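You operate a simulated robot arm through the tools that you are given. There is no shell and no other tool. Be economical: measure what you need, move in short steps, check, and stop when the job is done.

You run a simulated two-armed robot. Do the job below in one go: nothing can be reset, and whatever is moved stays where it is left.

Task
Dab the bike key tag yellow and the gate key tag white.
Fine: one dip each with the foam dabber, no smudges; rinse it in the grey water cup after the first, in the green one after the second, and stand it back on the craft mat. Set down upright: foam dabber.

The check looks at the end state, three seconds after you hand in, the way a careful person would. Anything else that was tipped, shoved, dropped, spilled or broken makes it a failure.

Robot
Two 7-joint arms with fingered hands on one trunk, on a base that drives. Base frame: it is fixed to the floor where the robot stands at the start and does not move with it; the origin is under the middle of the robot, x ahead of it, y to its left, z up. Units: cm, rad, N and s.
The left shoulder is at the start at [22.4, 12.5, 107.2], the right one opposite. With the tool pointing down near the work surface each hand reaches from about 10 to 86 cm from the robot's upright axis, wherever it stands, measured 20 degrees to its own side. Places, roughly: top of the craft mat [60, 10, 40]. Payload 3.7 kg a hand.
Tool frame (each hand has its own): the origin (TCP) lies between the finger pads and is the grasp point; the fingertips stand 2.5 cm ahead of it; z points along the fingers, y is the line along which they close. Largest opening 8.8 cm; the body of the gripper starts 2.9 cm behind the TCP. The gripper is a hand of 5 fingers: y runs from the thumb to the fingers, the wrist lies at [-1.3, -9.7, -16.2] in the tool frame, and closing takes about 1.5 s.
Orientation is told as [roll, pitch, yaw] about the base's x, y, z axes, in that order, counted from this pose: with the fingers straight down and the wrist toward the robot, the tool's x, y and z point along [0, 1, 0], [1, 0, 0] and [0, 0, -1] of the base frame.

Tools
- The arms move only by the tool play_rows. It takes "left_targets", "right_targets" or both (then of equal length, played together; a hand with none holds still); each is one flat list of numbers, 6 for each row, row after row: the shift along the tool's x, y, z in cm, then the turn, a rotation vector about the tool's x, y, z in rad. In form: [tx, ty, tz, ax, ay, az, tx, ty, tz, ax, ay, az, ...]. A call has 1 to 8 rows; each row is the pose to reach, as a shift and turn from the pose commanded when the call began, along the tool's axes at that moment. "left_gripper" and "right_gripper" are, for a hand that has rows, the opening in per cent of the stroke, from 0 (shut) to 100 (fully open), set as the call begins (left out, the last holds). Rows are played at 5 a second. More than 5 cm and 0.15 rad between two rows, or a gripper value outside its range, and nothing of the call is played. A pose out of reach is approached as far as the arm can. The call stops where the force on the tool passes 40 N (or 10 N more than at its start, if that is more) or the arm is blocked; 0.2 s more then pass. Each finger travels about 4.5 cm/s and halts on what it meets, pressing with about 25 N; the grip force reading is that of the motor and also rises with nothing between the fingers. The clock runs only during rows and for 0.2 s after the last one: add rows that repeat a pose to give the fingers time. It gives the time, the measured TCP pose, the force on the tool (base axes), the opening and the grip force at its end, in the units of the frame above (readings bear some noise), with the torque about the TCP (base axes, N m) and any sound that the robot's microphone picked up.
- Cameras (640 x 400 px; columns grow to the right, rows downward): "scene" is now at [33.31, 1.63, 118.02]; the picture's right is [0.21, -0.98, 0.00], its down [-0.77, -0.17, -0.62] and it looks along [0.61, 0.13, -0.78] (base axes); focal length 235 px, centre (320, 200). "left" rides on the left gripper at [-5.9, -7.9, -10.5] in its tool frame; the picture's right is [-0.73, -0.32, 0.61], its down [0.62, -0.68, 0.38] and it looks along [0.29, 0.66, 0.70] (tool axes); focal length 234 px, centre (320, 200). "right" rides on the right gripper at [5.9, -7.9, -10.5] in its tool frame; the picture's right is [-0.73, 0.32, -0.61], its down [-0.62, -0.68, 0.38] and it looks along [-0.29, 0.66, 0.70] (tool axes); focal length 234 px, centre (320, 200). There is no depth. A picture from a camera that has moved, and an enlarged one, comes with that camera's place and axes in the base frame and with its lens.
- capture(camera): a new picture of that camera. No time passes.
- slide_trunk(by): slides the trunk up (or, below 0, down) by that many cm; the arms and the scene camera ride with it, the base frame stays. It gives what a move gives, with no picture.
- steer(legs): drives the robot by 1 to 6 legs, each [ahead, left, turn to the left] in cm, cm and rad, along the robot's own axes; the way and the turn of a leg run together, so that a leg with both is an arc; at most 150 cm and 3.142 rad a leg. The arms and the cameras ride along, it lands a little off, and it stops where it bumps. It gives what a move gives.
- grasp_type(shape, hand): the hand has 5 fingers and takes this shape, open, in about a second: jaw (thumb against the fingers, like two jaws); tri (thumb and two fingers); tip (a fingertip pinch); poke (one finger out to press); point (the index stretched); flat (the hand flat); cup (the hand cupped); fist (a fist). The gripper value then closes the fingers along that shape, each until it touches; the sizes above hold for jaw. It gives what a move gives, with no picture.
- head_to(pan, tilt): turns the head with the scene camera to pan (to the left, within 1.396 rad either way) and tilt (down, from -0.506 to 1.204), counted from straight ahead of the robot. It gives what a move gives.
- enlarge(camera, box): a new picture of the part [left, top, right, bottom] of that camera's present view, enlarged. No time passes.
- job_done(): hands the job in; it is judged then, once.

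Work in short steps. Places have to be worked out from the pictures, the camera data and where the tool is seen: move nearer, look again, correct. Check each grasp and each placing, and mend what went wrong. You have 120 turns and 100 pictures in all, those below and enlarged ones among them. Open the grippers and draw the arms clear of the work before you hand the job in, unless the task says otherwise; then end with one line.

The tools are called as a command line: name --argument value ..., lists and objects as JSON in quotes. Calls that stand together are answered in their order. play_rows: Moves the arms, as the interface text tells. Its arguments: {"type":"object","properties":{"left_targets":{"type":"array","items":{"type":"number"}},"left_gripper":{"type":"number"},"right_targets":{"type":"array","items":{"type":"number"}},"right_gripper":{"type":"number"}},"required":[]} The other tools are called the same way: slide_trunk (by) slides the trunk up or down; grasp_type (shape, hand) gives the hand a shape; steer (legs) drives the base; head_to (pan, tilt) turns the head that bears the scene camera; capture (camera) takes a picture; enlarge (camera, box) takes an enlarged picture of a part of a camera's view; job_done () hands the job in.

At the start:

```text
time: 0.0
left_tcp_pos: [39.43, 38.2, 73.41]
left_orientation: [-0.001, -0.001, 0.0]
left_wrist_force: [-0.2, -0.3, 0.7]
left_ft_torque: [0.01, 0.01, -0.02]
left_opening: 8.77
left_gripper_force: 0.2
left_shape: jaw
right_tcp_pos: [61.09, -6.5, 82.64]
right_orientation: [0.001, 0.001, 0.0]
right_wrist_force: [0.3, 0.3, 0.4]
right_ft_torque: [0.0, -0.01, -0.01]
right_opening: 8.77
right_gripper_force: 0.1
right_shape: jaw
trunk travel left (down, up): [-10.0, 31.6]
robot x, y, heading: [0.01, -0.06, 0.002]
head pan, tilt: [0.41, 1.201]
```

scene: 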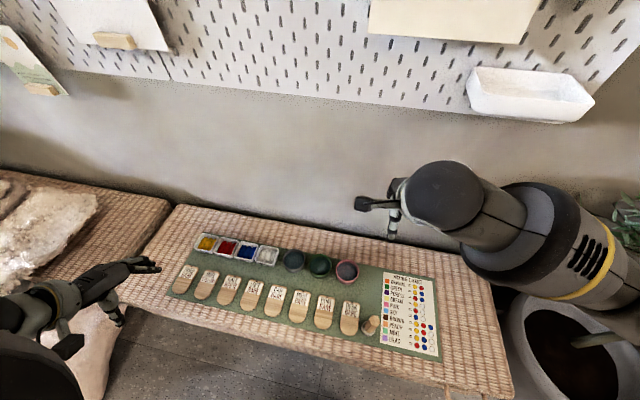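
right: 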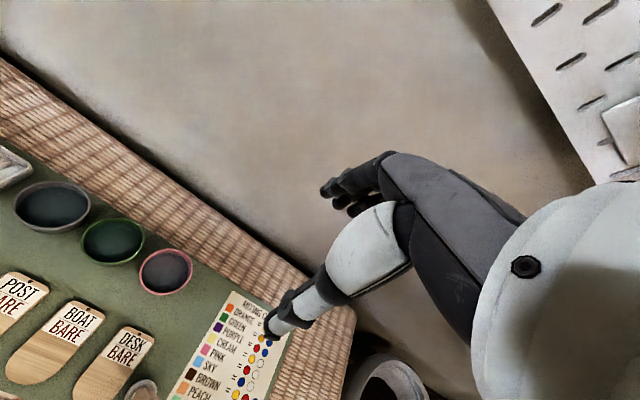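
left: 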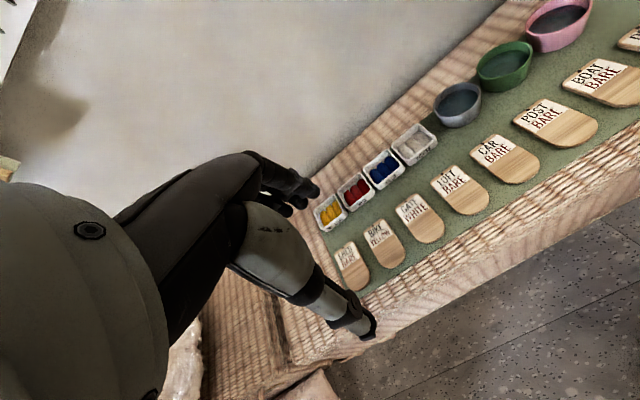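

I'll look closer at the mat to read the tags and find the dabber.

enlarge --camera "scene" --box '[160, 220, 320, 320]'

enlarge --camera "scene" --box '[280, 240, 440, 340]'

enlarge --camera "left" --box '[310, 120, 550, 300]'

```text
4.00 times, centred on (240, 270) of scene
camera zoom: at [33.31, 1.63, 118.02], right [0.21, -0.98, 0.0], down [-0.77, -0.17, -0.62], along [0.61, 0.13, -0.78], focal length 938 px, centre (640, -80)
```

zoom: 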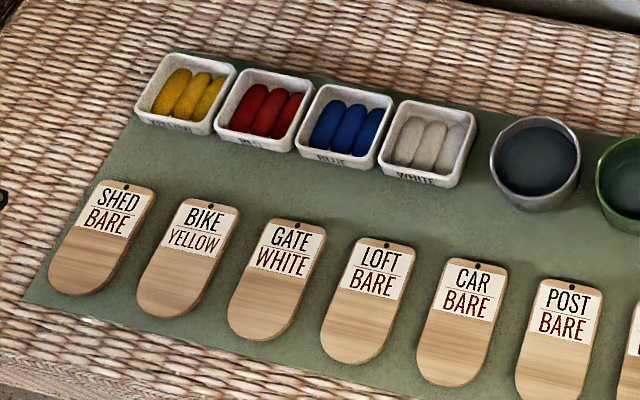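

```text
4.00 times, centred on (360, 290) of scene
camera zoom: at [33.31, 1.63, 118.02], right [0.21, -0.98, 0.0], down [-0.77, -0.17, -0.62], along [0.61, 0.13, -0.78], focal length 938 px, centre (160, -160)
```

zoom: 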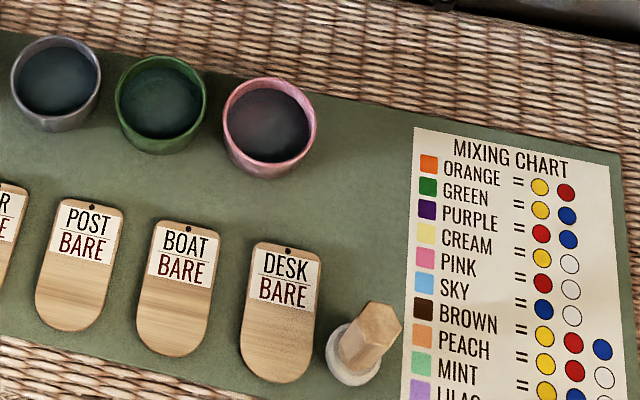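

```text
2.22 times, centred on (430, 210) of left
camera zoom: at [31.47, 32.3, 84.03], right [-0.32, -0.73, -0.61], down [-0.68, 0.62, -0.38], along [0.66, 0.29, -0.7], focal length 520 px, centre (76, 178)
```

zoom: 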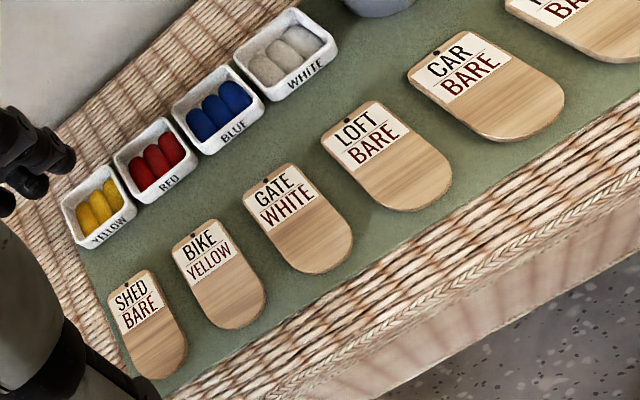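

The dabber stands near (48,-9), bike tag wood is near (50,43), gate near (49,35), and the yellow and white trays are near (64,50) and (64,27). The grey and green cups are near (64,17) and (64,8). The left arm can reach all of these. I'll move the right arm aside and start the left one toward the dabber, staying high.

play_rows --right_targets '[-5, 0, 0, 0, 0, 0, -10, 0, 0, 0, 0, 0, -15, 0, 0, 0, 0, 0, -20, 0, 0, 0, 0, 0, -24, 0, 0, 0, 0, 0, -24, 0, 0, 0, 0, 0, -24, 0, 0, 0, 0, 0, -24, 0, 0, 0, 0, 0]' --left_targets '[0, 0, 0, 0, 0, 0, -2, 0, 0, 0, 0, 0, -6, 0, 0, 0, 0, 0, -11, 0, 0, 0, 0, 0, -16, 0, 0, 0, 0, 0, -21, 0, 0, 0, 0, 0, -25, 0, 0, 0, 0, 0, -25, 0, 0, 0, 0, 0]'

play_rows --left_targets '[-4, 0, 2, 0, 0, 0, -8, 0, 4, 0, 0, 0, -12, 0, 6, 0, 0, 0, -16, 0, 8, 0, 0, 0, -20, -0.5, 10, 0, 0, 0, -23, -1, 12, 0, 0, 0, -23, -1.4, 14, 0, 0, 0, -23, -1.4, 15, 0, 0, 0]'

capture --camera "left"

capture --camera "scene"

```text
time: 1.8
left_tcp_pos: [41.44, 10.98, 68.2]
left_orientation: [0.001, 0.001, 0.0]
left_wrist_force: [-0.4, 0.0, -0.4]
left_ft_torque: [0.01, -0.01, -0.04]
left_opening: 8.79
left_gripper_force: 0.0
left_shape: jaw
left hand out of reach, approached as far as the arm can: row 3, 4, 5, 6, 7, 8
right_tcp_pos: [61.25, -30.53, 82.96]
right_orientation: [0.001, 0.0, 0.0]
right_wrist_force: [-0.1, -0.6, -0.4]
right_ft_torque: [0.01, 0.0, 0.0]
right_opening: 8.75
right_gripper_force: 0.0
right_shape: jaw
trunk travel left (down, up): [-10.0, 31.6]
robot x, y, heading: [0.01, 0.03, -0.0]
head pan, tilt: [0.41, 1.201]
```

```text
time: 2.8
left_tcp_pos: [40.09, 2.72, 58.18]
left_orientation: [0.16, -0.009, -0.139]
left_wrist_force: [0.3, 0.0, 0.2]
left_ft_torque: [0.03, -0.04, 0.0]
left_opening: 8.75
left_gripper_force: 0.1
left_shape: jaw
right_tcp_pos: [61.49, -30.0, 82.97]
right_orientation: [-0.008, 0.004, -0.001]
right_wrist_force: [-0.9, -0.3, -1.0]
right_ft_torque: [-0.03, 0.02, -0.03]
right_opening: 8.79
right_gripper_force: 0.0
right_shape: jaw
trunk travel left (down, up): [-10.0, 31.6]
robot x, y, heading: [-0.29, -0.26, -0.003]
head pan, tilt: [0.41, 1.201]
stopped in row 4 (left hand): the arm was blocked; the commanded pose is now the measured one
```

```text
93 pictures are left
camera left: at [31.11, -3.57, 67.6], right [-0.4, -0.57, -0.72], down [-0.58, 0.76, -0.29], along [0.71, 0.3, -0.63], focal length 234 px, centre (320, 200)
```

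left: 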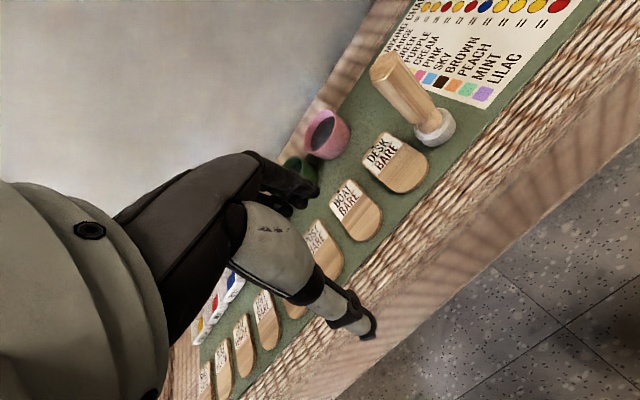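

```text
92 pictures are left
camera scene: at [33.52, 4.85, 119.18], right [0.48, -0.88, 0.01], down [-0.59, -0.33, -0.74], along [0.65, 0.35, -0.68], focal length 235 px, centre (320, 200)
```

scene: 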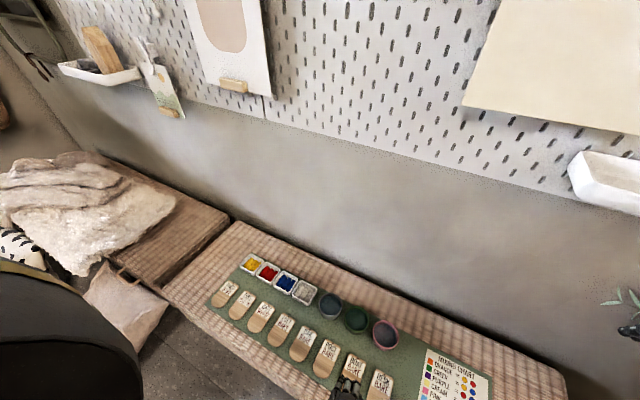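

The left arm folded too close to the body and bumped the head. I'll back the hand out to the left and forward, and straighten its orientation.

play_rows --left_targets '[4, 0, 0, 0, 0, 0, 8, 2, 0, 0, 0, 0, 12, 4, 0, 0.003, -0.06, -0.05, 15, 8, 0, 0.006, -0.12, -0.1, 15, 10, 0, 0.009, -0.16, -0.139, 15, 10, 0, 0.009, -0.16, -0.139]'

head_to --pan 0.2 --tilt 1.2

capture --camera "scene"

```text
time: 4.2
left_tcp_pos: [51.62, 15.2, 61.1]
left_orientation: [-0.005, -0.014, 0.008]
left_wrist_force: [-1.2, 0.9, 1.0]
left_ft_torque: [0.0, 0.0, -0.04]
left_opening: 8.79
left_gripper_force: 0.0
left_shape: jaw
right_tcp_pos: [61.25, -30.48, 82.95]
right_orientation: [0.0, 0.0, 0.001]
right_wrist_force: [0.2, 0.6, -0.4]
right_ft_torque: [0.02, -0.01, 0.0]
right_opening: 8.75
right_gripper_force: 0.1
right_shape: jaw
trunk travel left (down, up): [-10.0, 31.6]
robot x, y, heading: [-0.19, 0.31, 0.0]
head pan, tilt: [0.41, 1.201]
```

```text
time: 4.9
left_tcp_pos: [51.6, 15.08, 61.07]
left_orientation: [-0.005, -0.01, 0.008]
left_wrist_force: [0.5, 0.1, 0.4]
left_ft_torque: [-0.02, 0.01, 0.0]
left_opening: 8.78
left_gripper_force: 0.0
left_shape: jaw
right_tcp_pos: [61.34, -30.53, 82.91]
right_orientation: [0.001, -0.001, 0.0]
right_wrist_force: [-0.7, 1.4, -0.2]
right_ft_torque: [0.0, -0.04, -0.02]
right_opening: 8.77
right_gripper_force: 0.0
right_shape: jaw
trunk travel left (down, up): [-10.0, 31.6]
robot x, y, heading: [0.21, -0.12, 0.002]
head pan, tilt: [0.201, 1.201]
```

```text
91 pictures are left
camera scene: at [32.59, 5.09, 119.3], right [0.61, -0.8, 0.0], down [-0.54, -0.41, -0.74], along [0.59, 0.45, -0.67], focal length 235 px, centre (320, 200)
```

scene: 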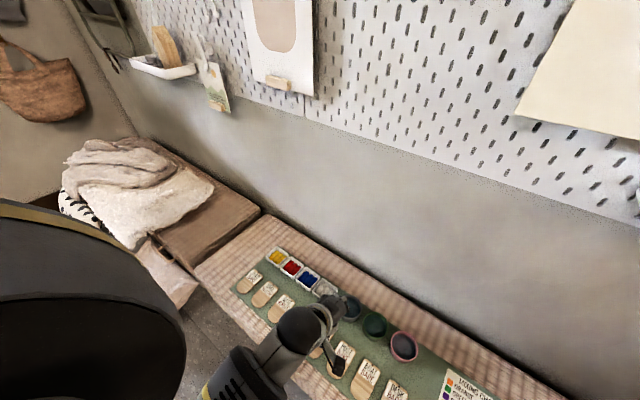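

The camera looks further left than the commanded pan, so the upper arm may still be pushing the head. I'll drive the robot right 18 cm to give the left arm room, then look again.

steer --legs '[[0, -18, 0]]'

head_to --pan 0.0 --tilt 1.2

capture --camera "scene"

capture --camera "left"

```text
time: 6.4
left_tcp_pos: [51.52, -3.43, 61.11]
left_orientation: [-0.006, -0.011, 0.004]
left_wrist_force: [0.4, 0.2, 0.1]
left_ft_torque: [-0.01, 0.0, 0.0]
left_opening: 8.77
left_gripper_force: 0.1
left_shape: jaw
right_tcp_pos: [61.23, -48.93, 82.79]
right_orientation: [0.0, -0.001, -0.004]
right_wrist_force: [0.2, -0.3, 0.2]
right_ft_torque: [0.02, -0.01, -0.03]
right_opening: 8.8
right_gripper_force: 0.1
right_shape: jaw
trunk travel left (down, up): [-10.0, 31.6]
robot x, y, heading: [0.11, -18.24, -0.004]
head pan, tilt: [0.201, 1.201]
```

```text
time: 7.2
left_tcp_pos: [51.45, -3.29, 61.02]
left_orientation: [-0.004, -0.011, 0.004]
left_wrist_force: [0.5, -0.3, 0.4]
left_ft_torque: [0.0, -0.01, 0.0]
left_opening: 8.77
left_gripper_force: 0.1
left_shape: jaw
right_tcp_pos: [61.19, -48.79, 82.81]
right_orientation: [-0.001, 0.0, -0.003]
right_wrist_force: [0.0, 0.1, 0.7]
right_ft_torque: [-0.02, 0.0, 0.0]
right_opening: 8.76
right_gripper_force: 0.0
right_shape: jaw
trunk travel left (down, up): [-10.0, 31.6]
robot x, y, heading: [-0.05, -18.29, -0.006]
head pan, tilt: [0.0, 1.201]
```

```text
90 pictures are left
camera scene: at [32.63, -13.31, 119.3], right [0.6, -0.8, 0.0], down [-0.54, -0.4, -0.74], along [0.59, 0.44, -0.67], focal length 235 px, centre (320, 200)
```

scene: 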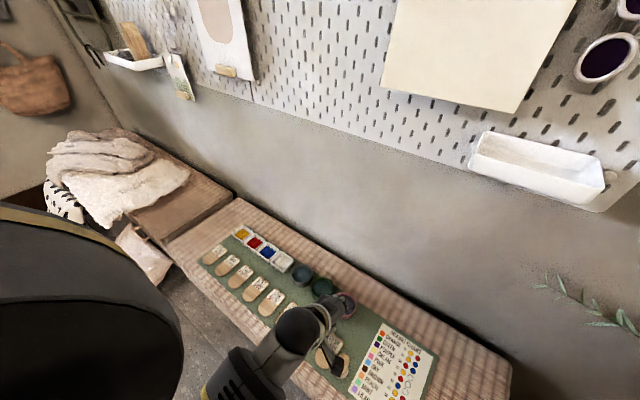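

```text
89 pictures are left
camera left: at [43.55, -9.17, 71.48], right [-0.31, -0.73, -0.61], down [-0.68, 0.62, -0.39], along [0.66, 0.29, -0.69], focal length 234 px, centre (320, 200)
```

left: 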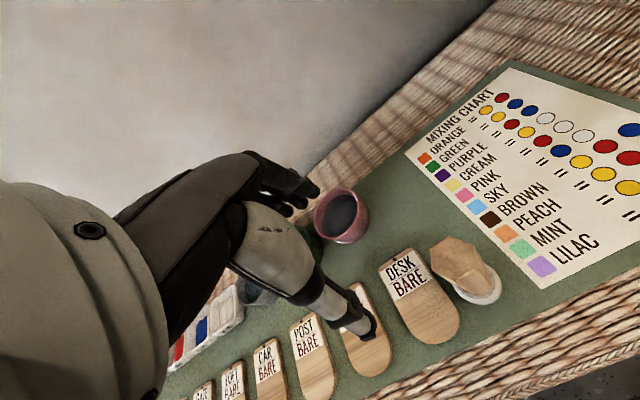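

The dabber seems to be at about (48.5,-9) with its top near z=52. I'll move the hand over it, still above the top, and compare the views.

play_rows --left_targets '[-3, -1.5, 0, 0, 0, 0, -5.5, -3, -0.5, 0, 0, 0, -5.5, -3, -0.5, 0, 0, 0]'

capture --camera "left"

enlarge --camera "scene" --box '[200, 220, 440, 400]'

```text
time: 8.0
left_tcp_pos: [48.5, -9.12, 61.51]
left_orientation: [-0.003, -0.01, 0.004]
left_wrist_force: [0.1, 0.1, 0.9]
left_ft_torque: [0.0, -0.03, 0.0]
left_opening: 8.77
left_gripper_force: 0.0
left_shape: jaw
right_tcp_pos: [61.07, -48.86, 82.99]
right_orientation: [-0.001, 0.002, -0.004]
right_wrist_force: [0.2, -0.4, 0.4]
right_ft_torque: [0.0, 0.05, 0.02]
right_opening: 8.76
right_gripper_force: 0.1
right_shape: jaw
trunk travel left (down, up): [-10.0, 31.6]
robot x, y, heading: [-0.01, -18.25, -0.004]
head pan, tilt: [0.0, 1.201]
```

```text
88 pictures are left
camera left: at [40.45, -14.94, 71.92], right [-0.31, -0.73, -0.61], down [-0.68, 0.62, -0.39], along [0.66, 0.29, -0.69], focal length 234 px, centre (320, 200)
```

left: 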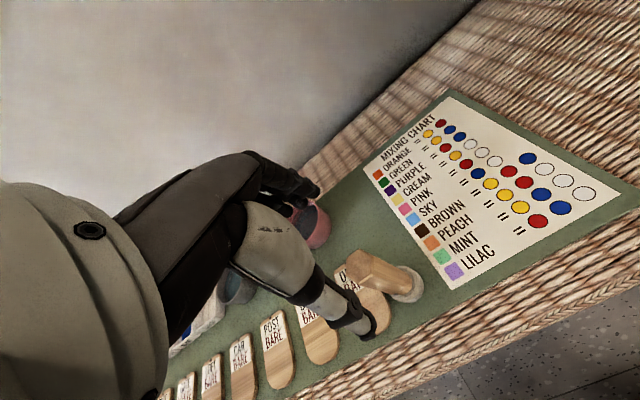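

```text
2.22 times, centred on (320, 310) of scene
camera zoom: at [32.98, -13.79, 119.29], right [0.54, -0.84, 0.0], down [-0.57, -0.36, -0.74], along [0.62, 0.4, -0.67], focal length 521 px, centre (320, -44)
```

zoom: 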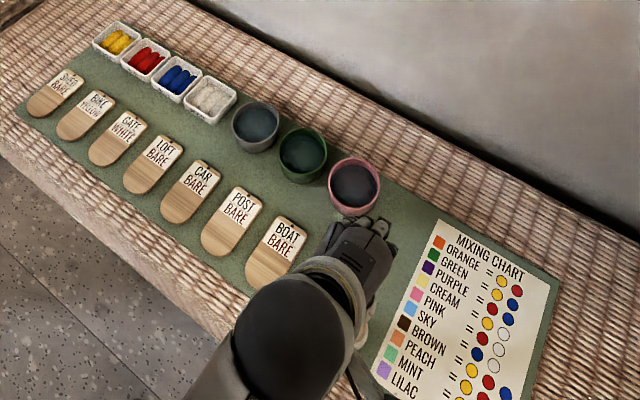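

I'll enlarge the dabber in the hand view to fix its position better.

enlarge --camera "left" --box '[280, 220, 440, 340]'

```text
3.33 times, centred on (360, 280) of left
camera zoom: at [40.45, -14.94, 71.92], right [-0.31, -0.73, -0.61], down [-0.68, 0.62, -0.39], along [0.66, 0.29, -0.69], focal length 781 px, centre (187, -67)
```

zoom: 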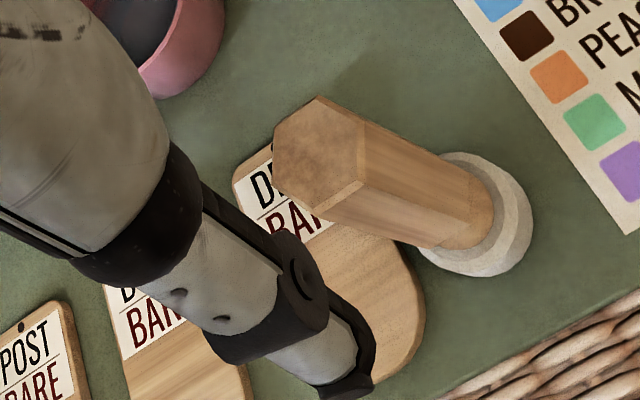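

The dabber is at (49.1,-8.0), its top is at about z=53, and the handle is about 2.4 cm thick. I'll align and descend partway, then check.

play_rows --left_targets '[1.1, 0.6, 0, 0, 0.01, 0, 1.1, 0.6, 1.5, 0, 0.01, 0, 1.1, 0.6, 3, 0, 0.01, 0, 1.1, 0.6, 4.5, 0, 0.01, 0, 1.1, 0.6, 6, 0, 0.01, 0, 1.1, 0.6, 6, 0, 0.01, 0]'

capture --camera "left"

```text
time: 9.3
left_tcp_pos: [49.04, -7.74, 55.64]
left_orientation: [0.006, -0.012, 0.003]
left_wrist_force: [-1.2, -0.4, -0.3]
left_ft_torque: [-0.02, -0.02, 0.0]
left_opening: 8.74
left_gripper_force: 0.1
left_shape: jaw
right_tcp_pos: [61.24, -48.92, 82.95]
right_orientation: [0.0, -0.001, -0.003]
right_wrist_force: [0.0, -0.5, -0.4]
right_ft_torque: [0.04, -0.02, 0.02]
right_opening: 8.78
right_gripper_force: 0.0
right_shape: jaw
trunk travel left (down, up): [-10.0, 31.6]
robot x, y, heading: [0.07, -18.2, -0.001]
head pan, tilt: [0.0, 1.201]
```

```text
85 pictures are left
camera left: at [41.11, -13.68, 65.98], right [-0.31, -0.72, -0.62], down [-0.68, 0.62, -0.39], along [0.66, 0.3, -0.69], focal length 234 px, centre (320, 200)
```

left: 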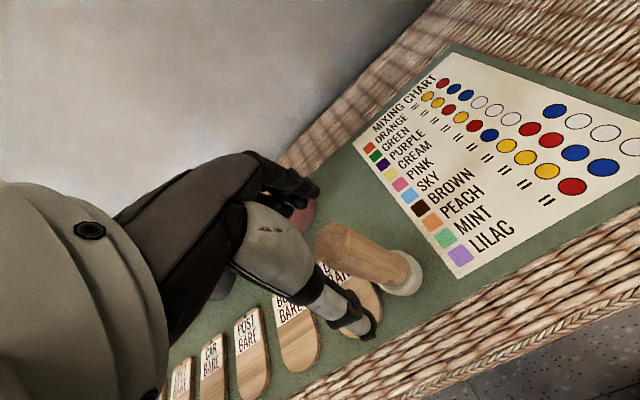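

The handle is between thumb and fingers. I'll enlarge to check the centering.

enlarge --camera "left" --box '[260, 160, 440, 340]'

```text
2.22 times, centred on (350, 250) of left
camera zoom: at [41.11, -13.68, 65.98], right [-0.31, -0.72, -0.62], down [-0.68, 0.62, -0.39], along [0.66, 0.3, -0.69], focal length 520 px, centre (253, 89)
```

zoom: 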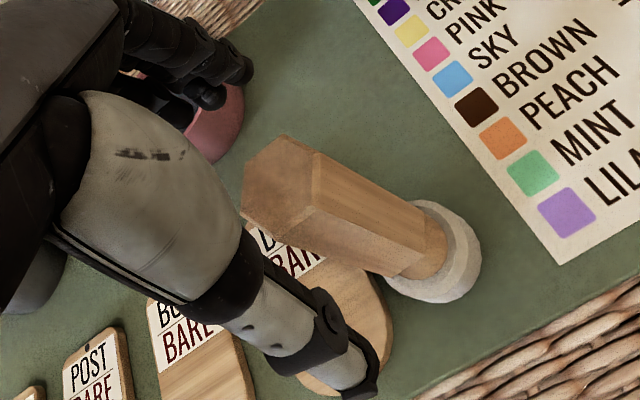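

The dabber sits at (49.2,-7.8) with its top at about 53.4, so it is well centred. I'll descend to z≈51.3.

play_rows --left_targets '[0, 0.1, 1, 0.012, -0.006, 0, 0, 0.1, 2, 0.012, -0.006, 0, 0, 0.1, 3, 0.012, -0.006, 0, 0, 0.1, 4.3, 0.012, -0.006, 0, 0, 0.1, 4.3, 0.012, -0.006, 0]'

enlarge --camera "left" --box '[240, 160, 440, 340]'

```text
time: 10.6
left_tcp_pos: [49.14, -7.73, 51.19]
left_orientation: [0.001, 0.0, 0.003]
left_wrist_force: [-0.3, 0.3, 0.3]
left_ft_torque: [0.01, 0.0, 0.02]
left_opening: 8.81
left_gripper_force: 0.0
left_shape: jaw
right_tcp_pos: [61.16, -48.89, 82.87]
right_orientation: [0.0, 0.0, -0.004]
right_wrist_force: [-0.3, -0.1, 0.2]
right_ft_torque: [-0.02, 0.0, -0.03]
right_opening: 8.79
right_gripper_force: 0.1
right_shape: jaw
trunk travel left (down, up): [-10.0, 31.6]
robot x, y, heading: [0.07, -18.08, -0.003]
head pan, tilt: [0.0, 1.201]
```

```text
2.22 times, centred on (340, 250) of left
camera zoom: at [41.32, -13.55, 61.79], right [-0.32, -0.73, -0.61], down [-0.68, 0.62, -0.38], along [0.66, 0.29, -0.7], focal length 520 px, centre (276, 89)
```

zoom: 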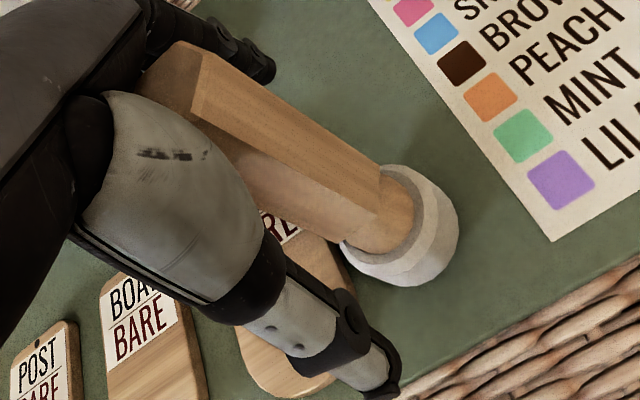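

There is no contact and the handle lies between the fingers. I'll close the hand.

play_rows --left_targets '[0, 0, 0, 0, 0, 0, 0, 0, 0, 0, 0, 0, 0, 0, 0, 0, 0, 0, 0, 0, 0, 0, 0, 0, 0, 0, 0, 0, 0, 0, 0, 0, 0, 0, 0, 0, 0, 0, 0, 0, 0, 0, 0, 0, 0, 0, 0, 0]' --left_gripper 0

capture --camera "left"

```text
time: 12.3
left_tcp_pos: [49.18, -7.66, 51.31]
left_orientation: [-0.001, 0.003, 0.004]
left_wrist_force: [0.4, -0.5, 0.2]
left_ft_torque: [-0.01, -0.02, 0.01]
left_opening: 0.33
left_gripper_force: 25.1
left_shape: jaw
right_tcp_pos: [61.2, -48.94, 82.93]
right_orientation: [-0.001, -0.001, -0.005]
right_wrist_force: [0.0, -0.5, -0.3]
right_ft_torque: [0.0, 0.01, 0.01]
right_opening: 8.76
right_gripper_force: 0.1
right_shape: jaw
trunk travel left (down, up): [-10.0, 31.6]
robot x, y, heading: [0.33, -17.99, -0.005]
head pan, tilt: [0.0, 1.201]
```

```text
82 pictures are left
camera left: at [41.28, -13.55, 61.78], right [-0.32, -0.73, -0.61], down [-0.68, 0.62, -0.38], along [0.66, 0.29, -0.7], focal length 234 px, centre (320, 200)
```

left: 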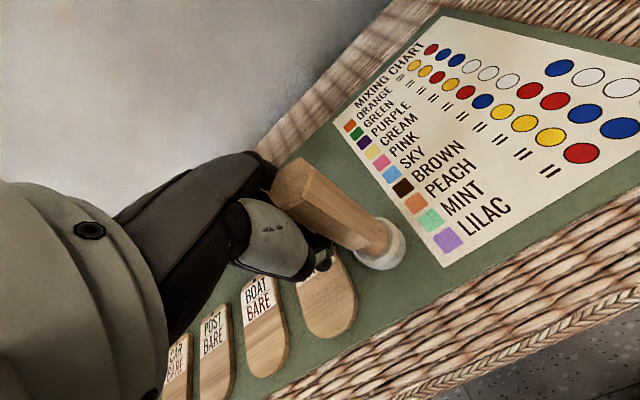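

The hand closed fully (0.33 cm) without holding the handle. I'll look closely at where the handle is relative to the fingers.

enlarge --camera "left" --box '[220, 140, 420, 300]'

enlarge --camera "scene" --box '[260, 240, 420, 400]'

capture --camera "right"

```text
2.50 times, centred on (320, 220) of left
camera zoom: at [41.28, -13.55, 61.78], right [-0.32, -0.73, -0.61], down [-0.68, 0.62, -0.38], along [0.66, 0.29, -0.7], focal length 585 px, centre (320, 150)
```

zoom: 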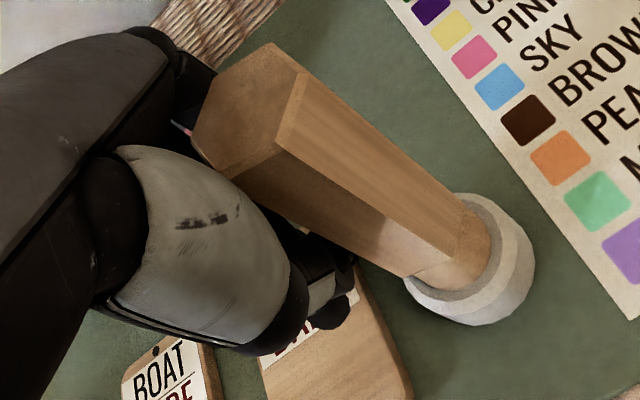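

```text
2.50 times, centred on (340, 320) of scene
camera zoom: at [32.84, -13.61, 119.3], right [0.56, -0.83, 0.0], down [-0.56, -0.38, -0.74], along [0.61, 0.41, -0.67], focal length 586 px, centre (270, -100)
```

zoom: 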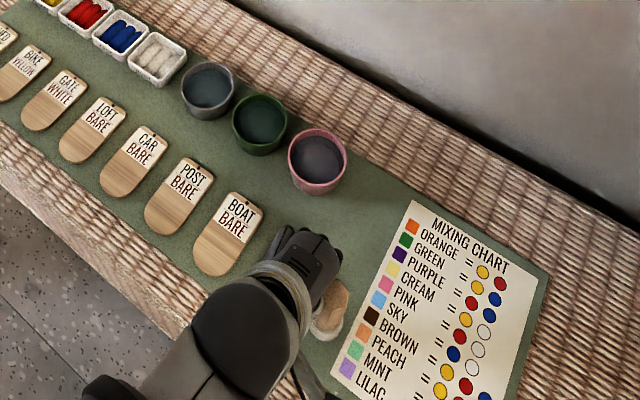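

```text
79 pictures are left
camera right: at [53.23, -43.03, 93.15], right [0.32, -0.73, 0.61], down [-0.68, -0.62, -0.38], along [0.66, -0.29, -0.7], focal length 234 px, centre (320, 200)
```

right: 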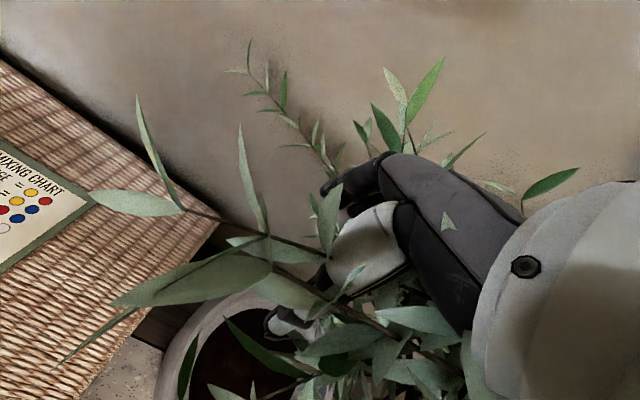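

The fingers closed beside the handle and nudged it slightly; it still stands upright, now near (51,-9). I'll slide the closed hand away in +y, raise it, then reopen.

play_rows --left_targets '[1.5, 0, 0, 0, 0, 0, 3, 0, 0, 0, 0, 0, 3, 0, -3, 0, 0, 0, 3, 0, -6, 0, 0, 0, 3, 0, -9, 0, 0, 0, 3, 0, -9, 0, 0, 0]'

play_rows --left_targets '[0, 0, 0, 0, 0, 0, -1, 0, 0, 0, 0, 0, -3, 0, 0, 0, 0, 0, -5, 0, 0, 0, 0, 0, -5, 1, 0, 0, 0, 0, -5, 1, 0, 0, 0, 0, -5, 1, 0, 0, 0, 0, -5, 1, 0, 0, 0, 0]' --left_gripper 100

capture --camera "left"

enlarge --camera "left" --box '[240, 160, 440, 340]'

```text
time: 13.8
left_tcp_pos: [49.11, -4.56, 60.29]
left_orientation: [0.001, 0.002, 0.004]
left_wrist_force: [-0.2, 0.6, 0.0]
left_ft_torque: [0.0, -0.02, -0.01]
left_opening: 0.34
left_gripper_force: 25.0
left_shape: jaw
right_tcp_pos: [61.12, -48.94, 82.85]
right_orientation: [0.0, 0.001, -0.004]
right_wrist_force: [-1.0, 1.0, 0.7]
right_ft_torque: [-0.02, -0.03, -0.02]
right_opening: 8.74
right_gripper_force: 0.0
right_shape: jaw
trunk travel left (down, up): [-10.0, 31.6]
robot x, y, heading: [0.18, -18.33, 0.001]
head pan, tilt: [0.0, 1.201]
```

```text
time: 15.6
left_tcp_pos: [50.47, -9.59, 60.18]
left_orientation: [0.0, 0.0, 0.004]
left_wrist_force: [0.1, -0.1, -0.2]
left_ft_torque: [-0.01, -0.01, 0.02]
left_opening: 8.78
left_gripper_force: 0.1
left_shape: jaw
right_tcp_pos: [61.22, -48.9, 82.89]
right_orientation: [-0.002, 0.0, -0.004]
right_wrist_force: [-0.6, 0.9, -0.1]
right_ft_torque: [-0.01, -0.05, -0.03]
right_opening: 8.78
right_gripper_force: 0.0
right_shape: jaw
trunk travel left (down, up): [-10.0, 31.6]
robot x, y, heading: [0.09, -18.22, -0.006]
head pan, tilt: [0.0, 1.201]
```

```text
78 pictures are left
camera left: at [42.55, -15.57, 70.7], right [-0.32, -0.73, -0.61], down [-0.68, 0.62, -0.38], along [0.66, 0.29, -0.7], focal length 234 px, centre (320, 200)
```

left: 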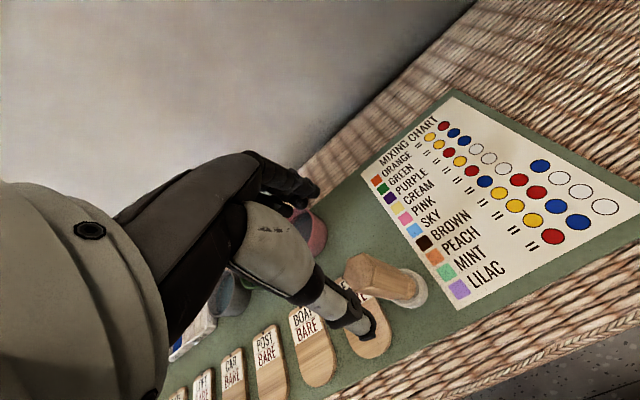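

```text
2.22 times, centred on (340, 250) of left
camera zoom: at [42.55, -15.57, 70.7], right [-0.32, -0.73, -0.61], down [-0.68, 0.62, -0.38], along [0.66, 0.29, -0.7], focal length 520 px, centre (276, 89)
```

zoom: 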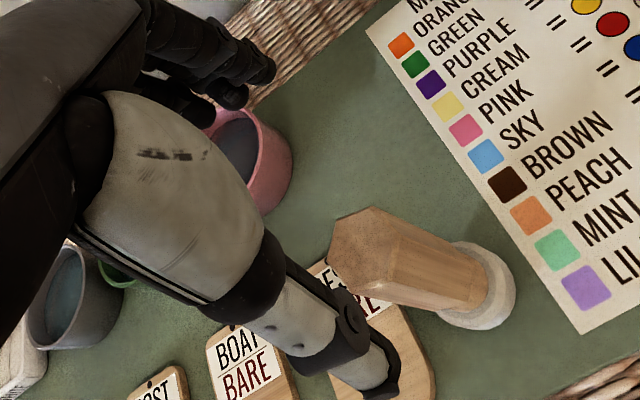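

The handle is at about (50.1,-8.9). I'll come down with the TCP about 1 cm further to −y than before, so the handle sits deeper between thumb and fingers.

play_rows --left_targets '[-0.3, -0.3, 2, 0, 0, 0, -0.3, -0.3, 4, 0, 0, 0, -0.3, -0.3, 6, 0, 0, 0, -0.3, -0.3, 7.5, 0, 0, 0, -0.3, -0.3, 8.9, 0, 0, 0, -0.3, -0.3, 8.9, 0, 0, 0]'

enlarge --camera "left" --box '[220, 140, 420, 320]'

```text
time: 16.9
left_tcp_pos: [50.25, -9.87, 51.22]
left_orientation: [-0.001, 0.0, 0.004]
left_wrist_force: [0.4, 0.3, 0.6]
left_ft_torque: [-0.02, 0.0, -0.02]
left_opening: 8.77
left_gripper_force: 0.1
left_shape: jaw
right_tcp_pos: [61.22, -48.85, 82.95]
right_orientation: [0.002, 0.001, -0.003]
right_wrist_force: [0.6, -0.8, -0.7]
right_ft_torque: [-0.04, 0.0, -0.02]
right_opening: 8.79
right_gripper_force: 0.0
right_shape: jaw
trunk travel left (down, up): [-10.0, 31.6]
robot x, y, heading: [0.18, -18.44, -0.004]
head pan, tilt: [0.0, 1.201]
```

```text
2.22 times, centred on (320, 230) of left
camera zoom: at [42.33, -15.79, 61.78], right [-0.32, -0.73, -0.61], down [-0.68, 0.62, -0.38], along [0.66, 0.29, -0.7], focal length 520 px, centre (320, 133)
```

zoom: 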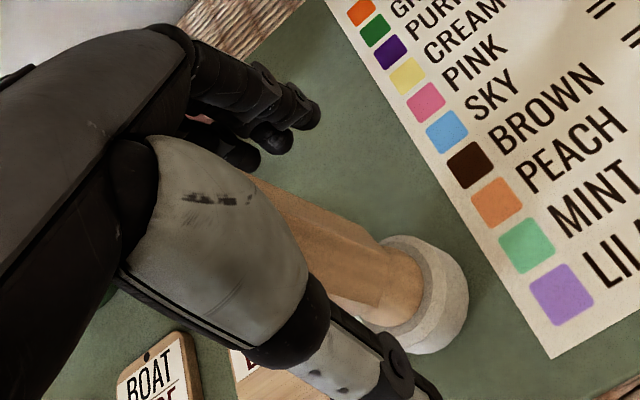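

Triangulating between the high and low views puts the mat nearer z≈45 and the handle top at about 55.4. That places the handle at (49.2,-9.8), so the hand is slightly too low and 1 cm too far forward. I'll raise it, shift it back, then check.

play_rows --left_targets '[0, 0, -2, 0, 0, 0, -0.2, -0.5, -2, 0, 0, 0, -0.3, -1.0, -2, 0, 0, 0, -0.3, -1.0, -2, 0, 0, 0]'

enlarge --camera "left" --box '[220, 140, 420, 320]'

```text
time: 17.9
left_tcp_pos: [49.32, -9.98, 53.14]
left_orientation: [0.0, 0.001, 0.002]
left_wrist_force: [0.0, 0.0, 0.3]
left_ft_torque: [0.01, 0.0, 0.03]
left_opening: 8.78
left_gripper_force: 0.0
left_shape: jaw
right_tcp_pos: [61.37, -48.67, 82.73]
right_orientation: [-0.004, 0.004, -0.003]
right_wrist_force: [0.2, 0.5, -0.5]
right_ft_torque: [0.0, 0.01, 0.0]
right_opening: 8.79
right_gripper_force: 0.0
right_shape: jaw
trunk travel left (down, up): [-10.0, 31.6]
robot x, y, heading: [0.12, -17.91, -0.01]
head pan, tilt: [0.0, 1.201]
```

```text
2.22 times, centred on (320, 230) of left
camera zoom: at [41.47, -15.92, 63.68], right [-0.32, -0.73, -0.61], down [-0.68, 0.62, -0.38], along [0.66, 0.29, -0.7], focal length 520 px, centre (320, 133)
```

zoom: 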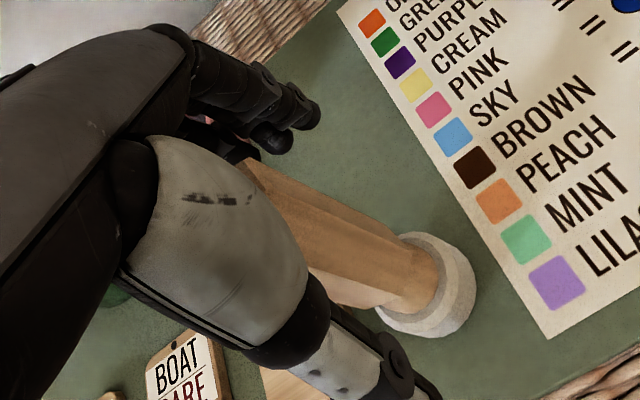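

The handle lies between thumb and fingers. I'll close partway to about 35% and look.

play_rows --left_targets '[0, 0, 0, 0, 0, 0, 0, 0, 0, 0, 0, 0, 0, 0, 0, 0, 0, 0, 0, 0, 0, 0, 0, 0, 0, 0, 0, 0, 0, 0]' --left_gripper 38

enlarge --camera "left" --box '[220, 140, 420, 320]'

```text
time: 19.1
left_tcp_pos: [49.32, -10.11, 53.12]
left_orientation: [-0.001, 0.003, 0.002]
left_wrist_force: [0.6, -0.9, 0.1]
left_ft_torque: [0.0, 0.03, 0.01]
left_opening: 3.4
left_gripper_force: 0.0
left_shape: jaw
right_tcp_pos: [61.46, -48.65, 82.75]
right_orientation: [-0.003, 0.001, -0.004]
right_wrist_force: [0.3, -0.1, 0.6]
right_ft_torque: [-0.03, -0.01, -0.02]
right_opening: 8.74
right_gripper_force: 0.0
right_shape: jaw
trunk travel left (down, up): [-10.0, 31.6]
robot x, y, heading: [0.27, -18.57, -0.003]
head pan, tilt: [0.0, 1.201]
```

```text
2.22 times, centred on (320, 230) of left
camera zoom: at [41.4, -15.93, 63.65], right [-0.32, -0.73, -0.6], down [-0.68, 0.62, -0.38], along [0.65, 0.29, -0.7], focal length 520 px, centre (320, 133)
```

zoom: 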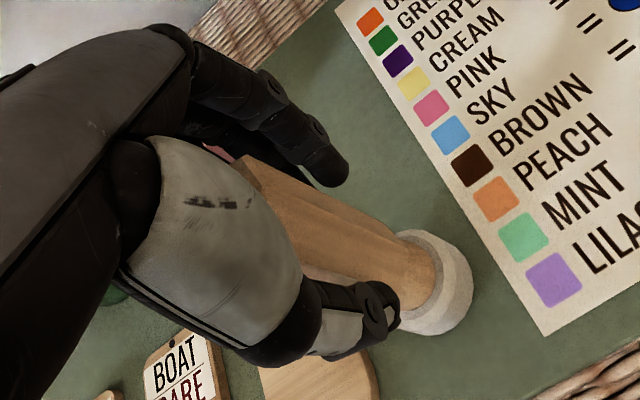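

Thumb and fingers straddle the handle nicely, and nothing has moved. I'll close fully.

play_rows --left_targets '[0, 0, 0, 0, 0, 0, 0, 0, 0, 0, 0, 0, 0, 0, 0, 0, 0, 0, 0, 0, 0, 0, 0, 0, 0, 0, 0, 0, 0, 0]' --left_gripper 0

enlarge --camera "left" --box '[220, 140, 420, 320]'

```text
time: 20.4
left_tcp_pos: [49.25, -10.06, 53.15]
left_orientation: [-0.002, 0.004, 0.002]
left_wrist_force: [0.2, -0.4, -0.1]
left_ft_torque: [0.01, 0.01, -0.01]
left_opening: 1.12
left_gripper_force: 24.8
left_shape: jaw
right_tcp_pos: [61.39, -48.66, 82.74]
right_orientation: [-0.003, 0.003, -0.003]
right_wrist_force: [0.0, -0.7, -0.1]
right_ft_torque: [0.01, 0.01, 0.0]
right_opening: 8.79
right_gripper_force: 0.0
right_shape: jaw
trunk travel left (down, up): [-10.0, 31.6]
robot x, y, heading: [-0.02, -17.87, 0.001]
head pan, tilt: [0.0, 1.201]
```

```text
2.22 times, centred on (320, 230) of left
camera zoom: at [41.37, -15.93, 63.65], right [-0.32, -0.73, -0.6], down [-0.68, 0.62, -0.38], along [0.65, 0.29, -0.7], focal length 520 px, centre (320, 133)
```

zoom: 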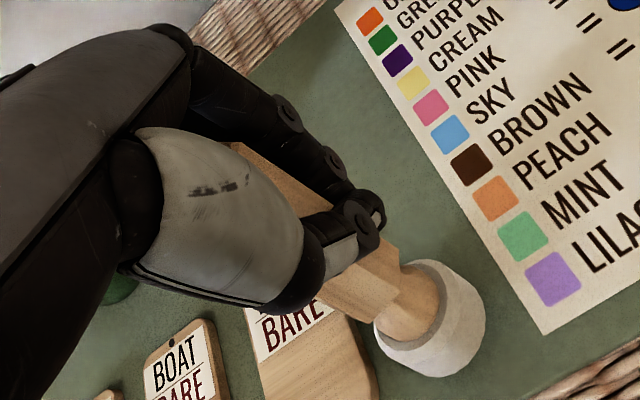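

The hand grips, but the handle swung about 8° and the index passes beside it, so this grip is poor. I'll open gently to let the dabber settle, then look.

play_rows --left_targets '[0, 0, 0, 0, 0, 0, 0, 0, 0, 0, 0, 0, 0, 0, 0, 0, 0, 0, 0, 0, 0, 0, 0, 0, 0, 0, 0, 0, 0, 0]' --left_gripper 50

enlarge --camera "left" --box '[220, 140, 420, 320]'

```text
time: 21.6
left_tcp_pos: [49.14, -9.92, 53.16]
left_orientation: [-0.002, 0.004, 0.002]
left_wrist_force: [-0.2, -0.4, 0.1]
left_ft_torque: [0.01, 0.01, 0.0]
left_opening: 4.37
left_gripper_force: 0.1
left_shape: jaw
right_tcp_pos: [61.4, -48.56, 82.79]
right_orientation: [-0.004, 0.003, -0.003]
right_wrist_force: [-0.5, 0.8, 0.6]
right_ft_torque: [-0.01, 0.0, 0.01]
right_opening: 8.77
right_gripper_force: 0.0
right_shape: jaw
trunk travel left (down, up): [-10.0, 31.6]
robot x, y, heading: [0.21, -18.45, 0.005]
head pan, tilt: [0.0, 1.201]
```

```text
2.22 times, centred on (320, 230) of left
camera zoom: at [41.35, -15.92, 63.67], right [-0.32, -0.73, -0.6], down [-0.68, 0.62, -0.38], along [0.65, 0.29, -0.7], focal length 520 px, centre (320, 133)
```

zoom: 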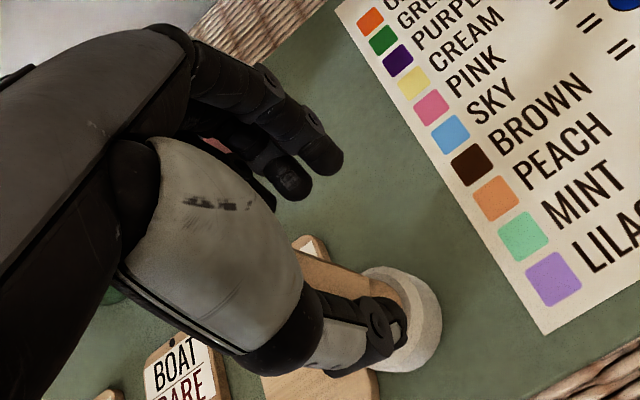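

The dabber moved a bit more behind the thumb. I'll open fully and rise to see how it stands.

play_rows --left_targets '[0, 0, 0, 0, 0, 0, 0, 0, 0, 0, 0, 0, 0, 0, 0, 0, 0, 0, 0, 0, 0, 0, 0, 0]' --left_gripper 100

enlarge --camera "left" --box '[220, 140, 420, 320]'

```text
time: 22.6
left_tcp_pos: [49.14, -10.06, 53.06]
left_orientation: [-0.003, 0.005, 0.0]
left_wrist_force: [-0.1, -0.4, -0.4]
left_ft_torque: [-0.01, 0.02, 0.0]
left_opening: 8.76
left_gripper_force: 0.2
left_shape: jaw
right_tcp_pos: [61.37, -48.66, 82.96]
right_orientation: [-0.003, 0.003, -0.004]
right_wrist_force: [0.0, -1.1, 0.0]
right_ft_torque: [0.04, -0.02, -0.01]
right_opening: 8.78
right_gripper_force: 0.1
right_shape: jaw
trunk travel left (down, up): [-10.0, 31.6]
robot x, y, heading: [-0.07, -18.4, -0.002]
head pan, tilt: [0.0, 1.201]
```

```text
2.22 times, centred on (320, 230) of left
camera zoom: at [41.34, -15.91, 63.68], right [-0.32, -0.73, -0.6], down [-0.68, 0.62, -0.38], along [0.65, 0.29, -0.7], focal length 520 px, centre (320, 133)
```

zoom: 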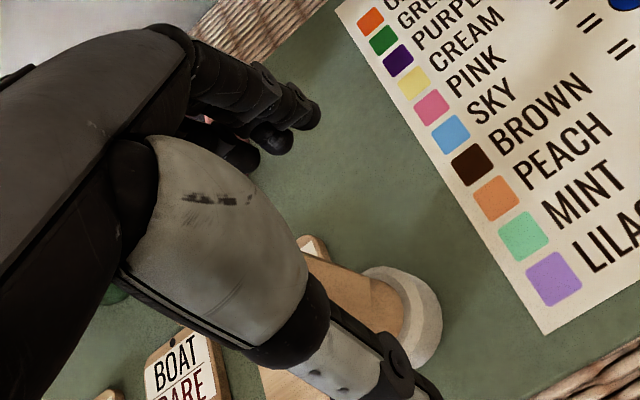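

It appears to stand upright near (48,-8.3). I'll rise 7 cm to get a clear look.

play_rows --left_targets '[0, 0, -2, 0, 0, 0, 0, 0, -4.5, 0, 0, 0, 0, 0, -7, 0, 0, 0, 0, 0, -7, 0, 0, 0]'

enlarge --camera "left" --box '[240, 180, 440, 340]'

```text
time: 23.6
left_tcp_pos: [49.7, -9.01, 59.57]
left_orientation: [0.01, 0.008, -0.01]
left_wrist_force: [0.3, -0.2, 0.4]
left_ft_torque: [0.0, 0.03, 0.0]
left_opening: 8.76
left_gripper_force: 0.1
left_shape: jaw
right_tcp_pos: [61.68, -47.8, 82.88]
right_orientation: [-0.013, 0.006, -0.003]
right_wrist_force: [-0.1, 0.6, 0.2]
right_ft_torque: [0.03, -0.01, -0.02]
right_opening: 8.77
right_gripper_force: 0.0
right_shape: jaw
trunk travel left (down, up): [-10.0, 31.6]
robot x, y, heading: [0.09, -18.13, -0.003]
head pan, tilt: [0.0, 1.201]
```

```text
2.50 times, centred on (340, 260) of left
camera zoom: at [41.69, -14.9, 70.08], right [-0.33, -0.72, -0.61], down [-0.68, 0.63, -0.37], along [0.66, 0.29, -0.7], focal length 585 px, centre (270, 50)
```

zoom: 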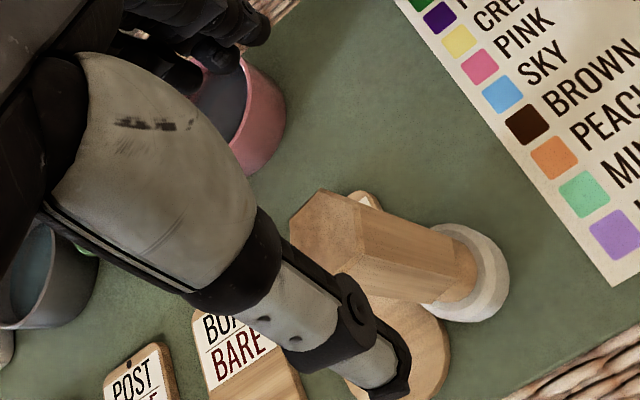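

The dabber stands upright at (48.35,-8.2). I'll raise a little and try the "tri" shape closed in the air to see where its pads meet.

play_rows --left_targets '[0, 0, -2, 0, 0, 0, 0, 0, -3.5, 0, 0, 0, 0, 0, -3.5, 0, 0, 0]'

grasp_type --hand "left" --shape "tri"

enlarge --camera "left" --box '[220, 140, 440, 340]'

play_rows --left_targets '[0, 0, 0, 0, 0, 0, 0, 0, 0, 0, 0, 0, 0, 0, 0, 0, 0, 0, 0, 0, 0, 0, 0, 0, 0, 0, 0, 0, 0, 0, 0, 0, 0, 0, 0, 0, 0, 0, 0, 0, 0, 0]' --left_gripper 25

enlarge --camera "left" --box '[220, 140, 440, 340]'

```text
time: 24.4
left_tcp_pos: [49.19, -8.38, 62.87]
left_orientation: [0.026, 0.008, -0.02]
left_wrist_force: [-0.3, 0.2, 0.1]
left_ft_torque: [0.03, -0.02, 0.0]
left_opening: 8.77
left_gripper_force: 0.0
left_shape: jaw
right_tcp_pos: [61.76, -47.95, 82.7]
right_orientation: [-0.014, 0.01, -0.003]
right_wrist_force: [-0.2, -0.1, -0.3]
right_ft_torque: [-0.04, 0.0, -0.03]
right_opening: 8.78
right_gripper_force: 0.2
right_shape: jaw
trunk travel left (down, up): [-10.0, 31.6]
robot x, y, heading: [-0.28, -18.04, -0.003]
head pan, tilt: [0.0, 1.201]
```

```text
time: 25.2
left_tcp_pos: [49.26, -8.39, 63.02]
left_orientation: [0.027, 0.006, -0.02]
left_wrist_force: [0.2, 0.5, 0.1]
left_ft_torque: [0.01, -0.01, -0.02]
left_opening: 8.78
left_gripper_force: 0.1
left_shape: tri
right_tcp_pos: [61.67, -47.93, 82.78]
right_orientation: [-0.015, 0.01, -0.004]
right_wrist_force: [-0.9, -0.3, -0.8]
right_ft_torque: [0.01, 0.04, 0.01]
right_opening: 8.78
right_gripper_force: 0.1
right_shape: jaw
trunk travel left (down, up): [-10.0, 31.6]
robot x, y, heading: [0.1, -18.59, 0.0]
head pan, tilt: [0.0, 1.201]
```

```text
2.00 times, centred on (330, 240) of left
camera zoom: at [41.29, -14.36, 73.28], right [-0.34, -0.7, -0.62], down [-0.67, 0.65, -0.36], along [0.66, 0.29, -0.69], focal length 468 px, centre (300, 120)
```

zoom: 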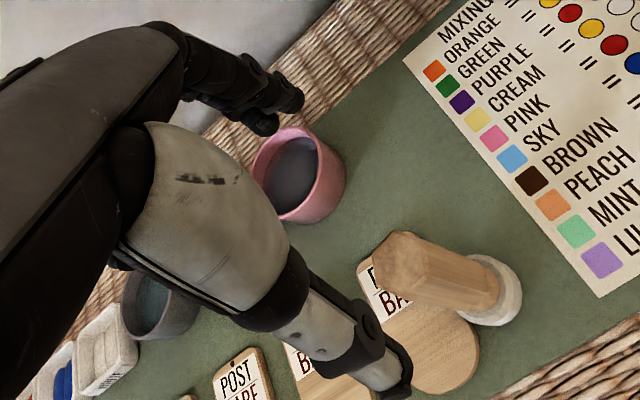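

```text
time: 26.9
left_tcp_pos: [49.34, -8.4, 63.15]
left_orientation: [0.025, 0.005, -0.021]
left_wrist_force: [-0.1, 0.3, 0.2]
left_ft_torque: [0.02, 0.0, 0.02]
left_opening: 2.23
left_gripper_force: 0.1
left_shape: tri
right_tcp_pos: [61.59, -47.93, 82.92]
right_orientation: [-0.016, 0.005, -0.004]
right_wrist_force: [0.8, 0.4, -0.1]
right_ft_torque: [-0.04, -0.01, -0.01]
right_opening: 8.78
right_gripper_force: 0.1
right_shape: jaw
trunk travel left (down, up): [-10.0, 31.6]
robot x, y, heading: [-0.06, -18.1, 0.0]
head pan, tilt: [0.0, 1.201]
```

```text
2.00 times, centred on (330, 240) of left
camera zoom: at [41.28, -14.35, 73.42], right [-0.34, -0.7, -0.62], down [-0.67, 0.65, -0.37], along [0.66, 0.29, -0.69], focal length 468 px, centre (300, 120)
```

zoom: 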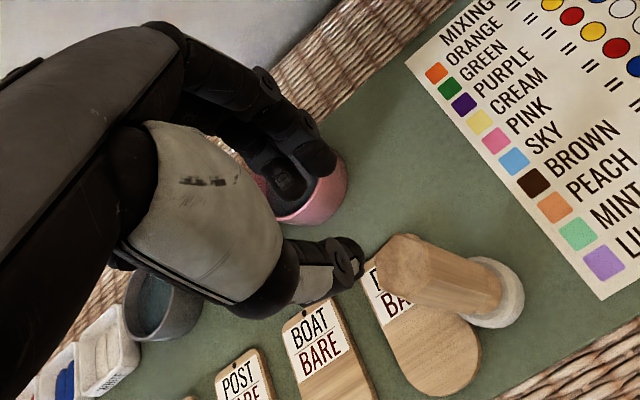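

In tri, the thumb opposes the midpoint of index and middle, and they meet right at the TCP line, so this suits the handle. I'll reopen and align over (48.35,-8.2) at z≈58.5.

play_rows --left_targets '[0.5, 0, 0, 0, 0, 0, 1.8, -0.8, 0, 0, 0, 0, 1.8, -0.8, 1.5, 0, 0, 0, 1.8, -0.8, 3, 0, 0, 0, 1.8, -0.8, 4.5, 0, 0, 0, 1.8, -0.8, 5, 0, 0, 0, 1.8, -0.8, 5, 0, 0, 0]' --left_gripper 100

enlarge --camera "left" --box '[220, 140, 440, 340]'

```text
time: 28.4
left_tcp_pos: [48.46, -8.17, 58.56]
left_orientation: [-0.002, 0.003, 0.001]
left_wrist_force: [0.1, 0.5, -0.5]
left_ft_torque: [0.0, 0.01, 0.01]
left_opening: 8.76
left_gripper_force: 0.1
left_shape: tri
right_tcp_pos: [61.5, -48.53, 82.72]
right_orientation: [-0.005, 0.006, -0.002]
right_wrist_force: [0.0, -0.1, 0.5]
right_ft_torque: [-0.01, 0.0, 0.01]
right_opening: 8.77
right_gripper_force: 0.1
right_shape: jaw
trunk travel left (down, up): [-10.0, 31.6]
robot x, y, heading: [-0.32, -18.3, -0.003]
head pan, tilt: [0.0, 1.201]
```

```text
2.00 times, centred on (330, 240) of left
camera zoom: at [40.61, -14.03, 69.1], right [-0.32, -0.73, -0.61], down [-0.68, 0.62, -0.38], along [0.65, 0.29, -0.7], focal length 468 px, centre (300, 120)
```

zoom: 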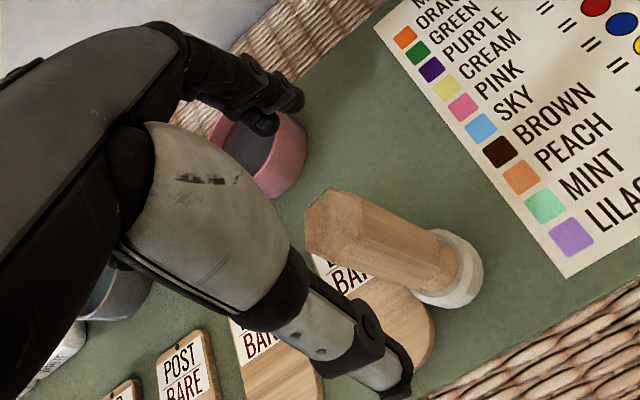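

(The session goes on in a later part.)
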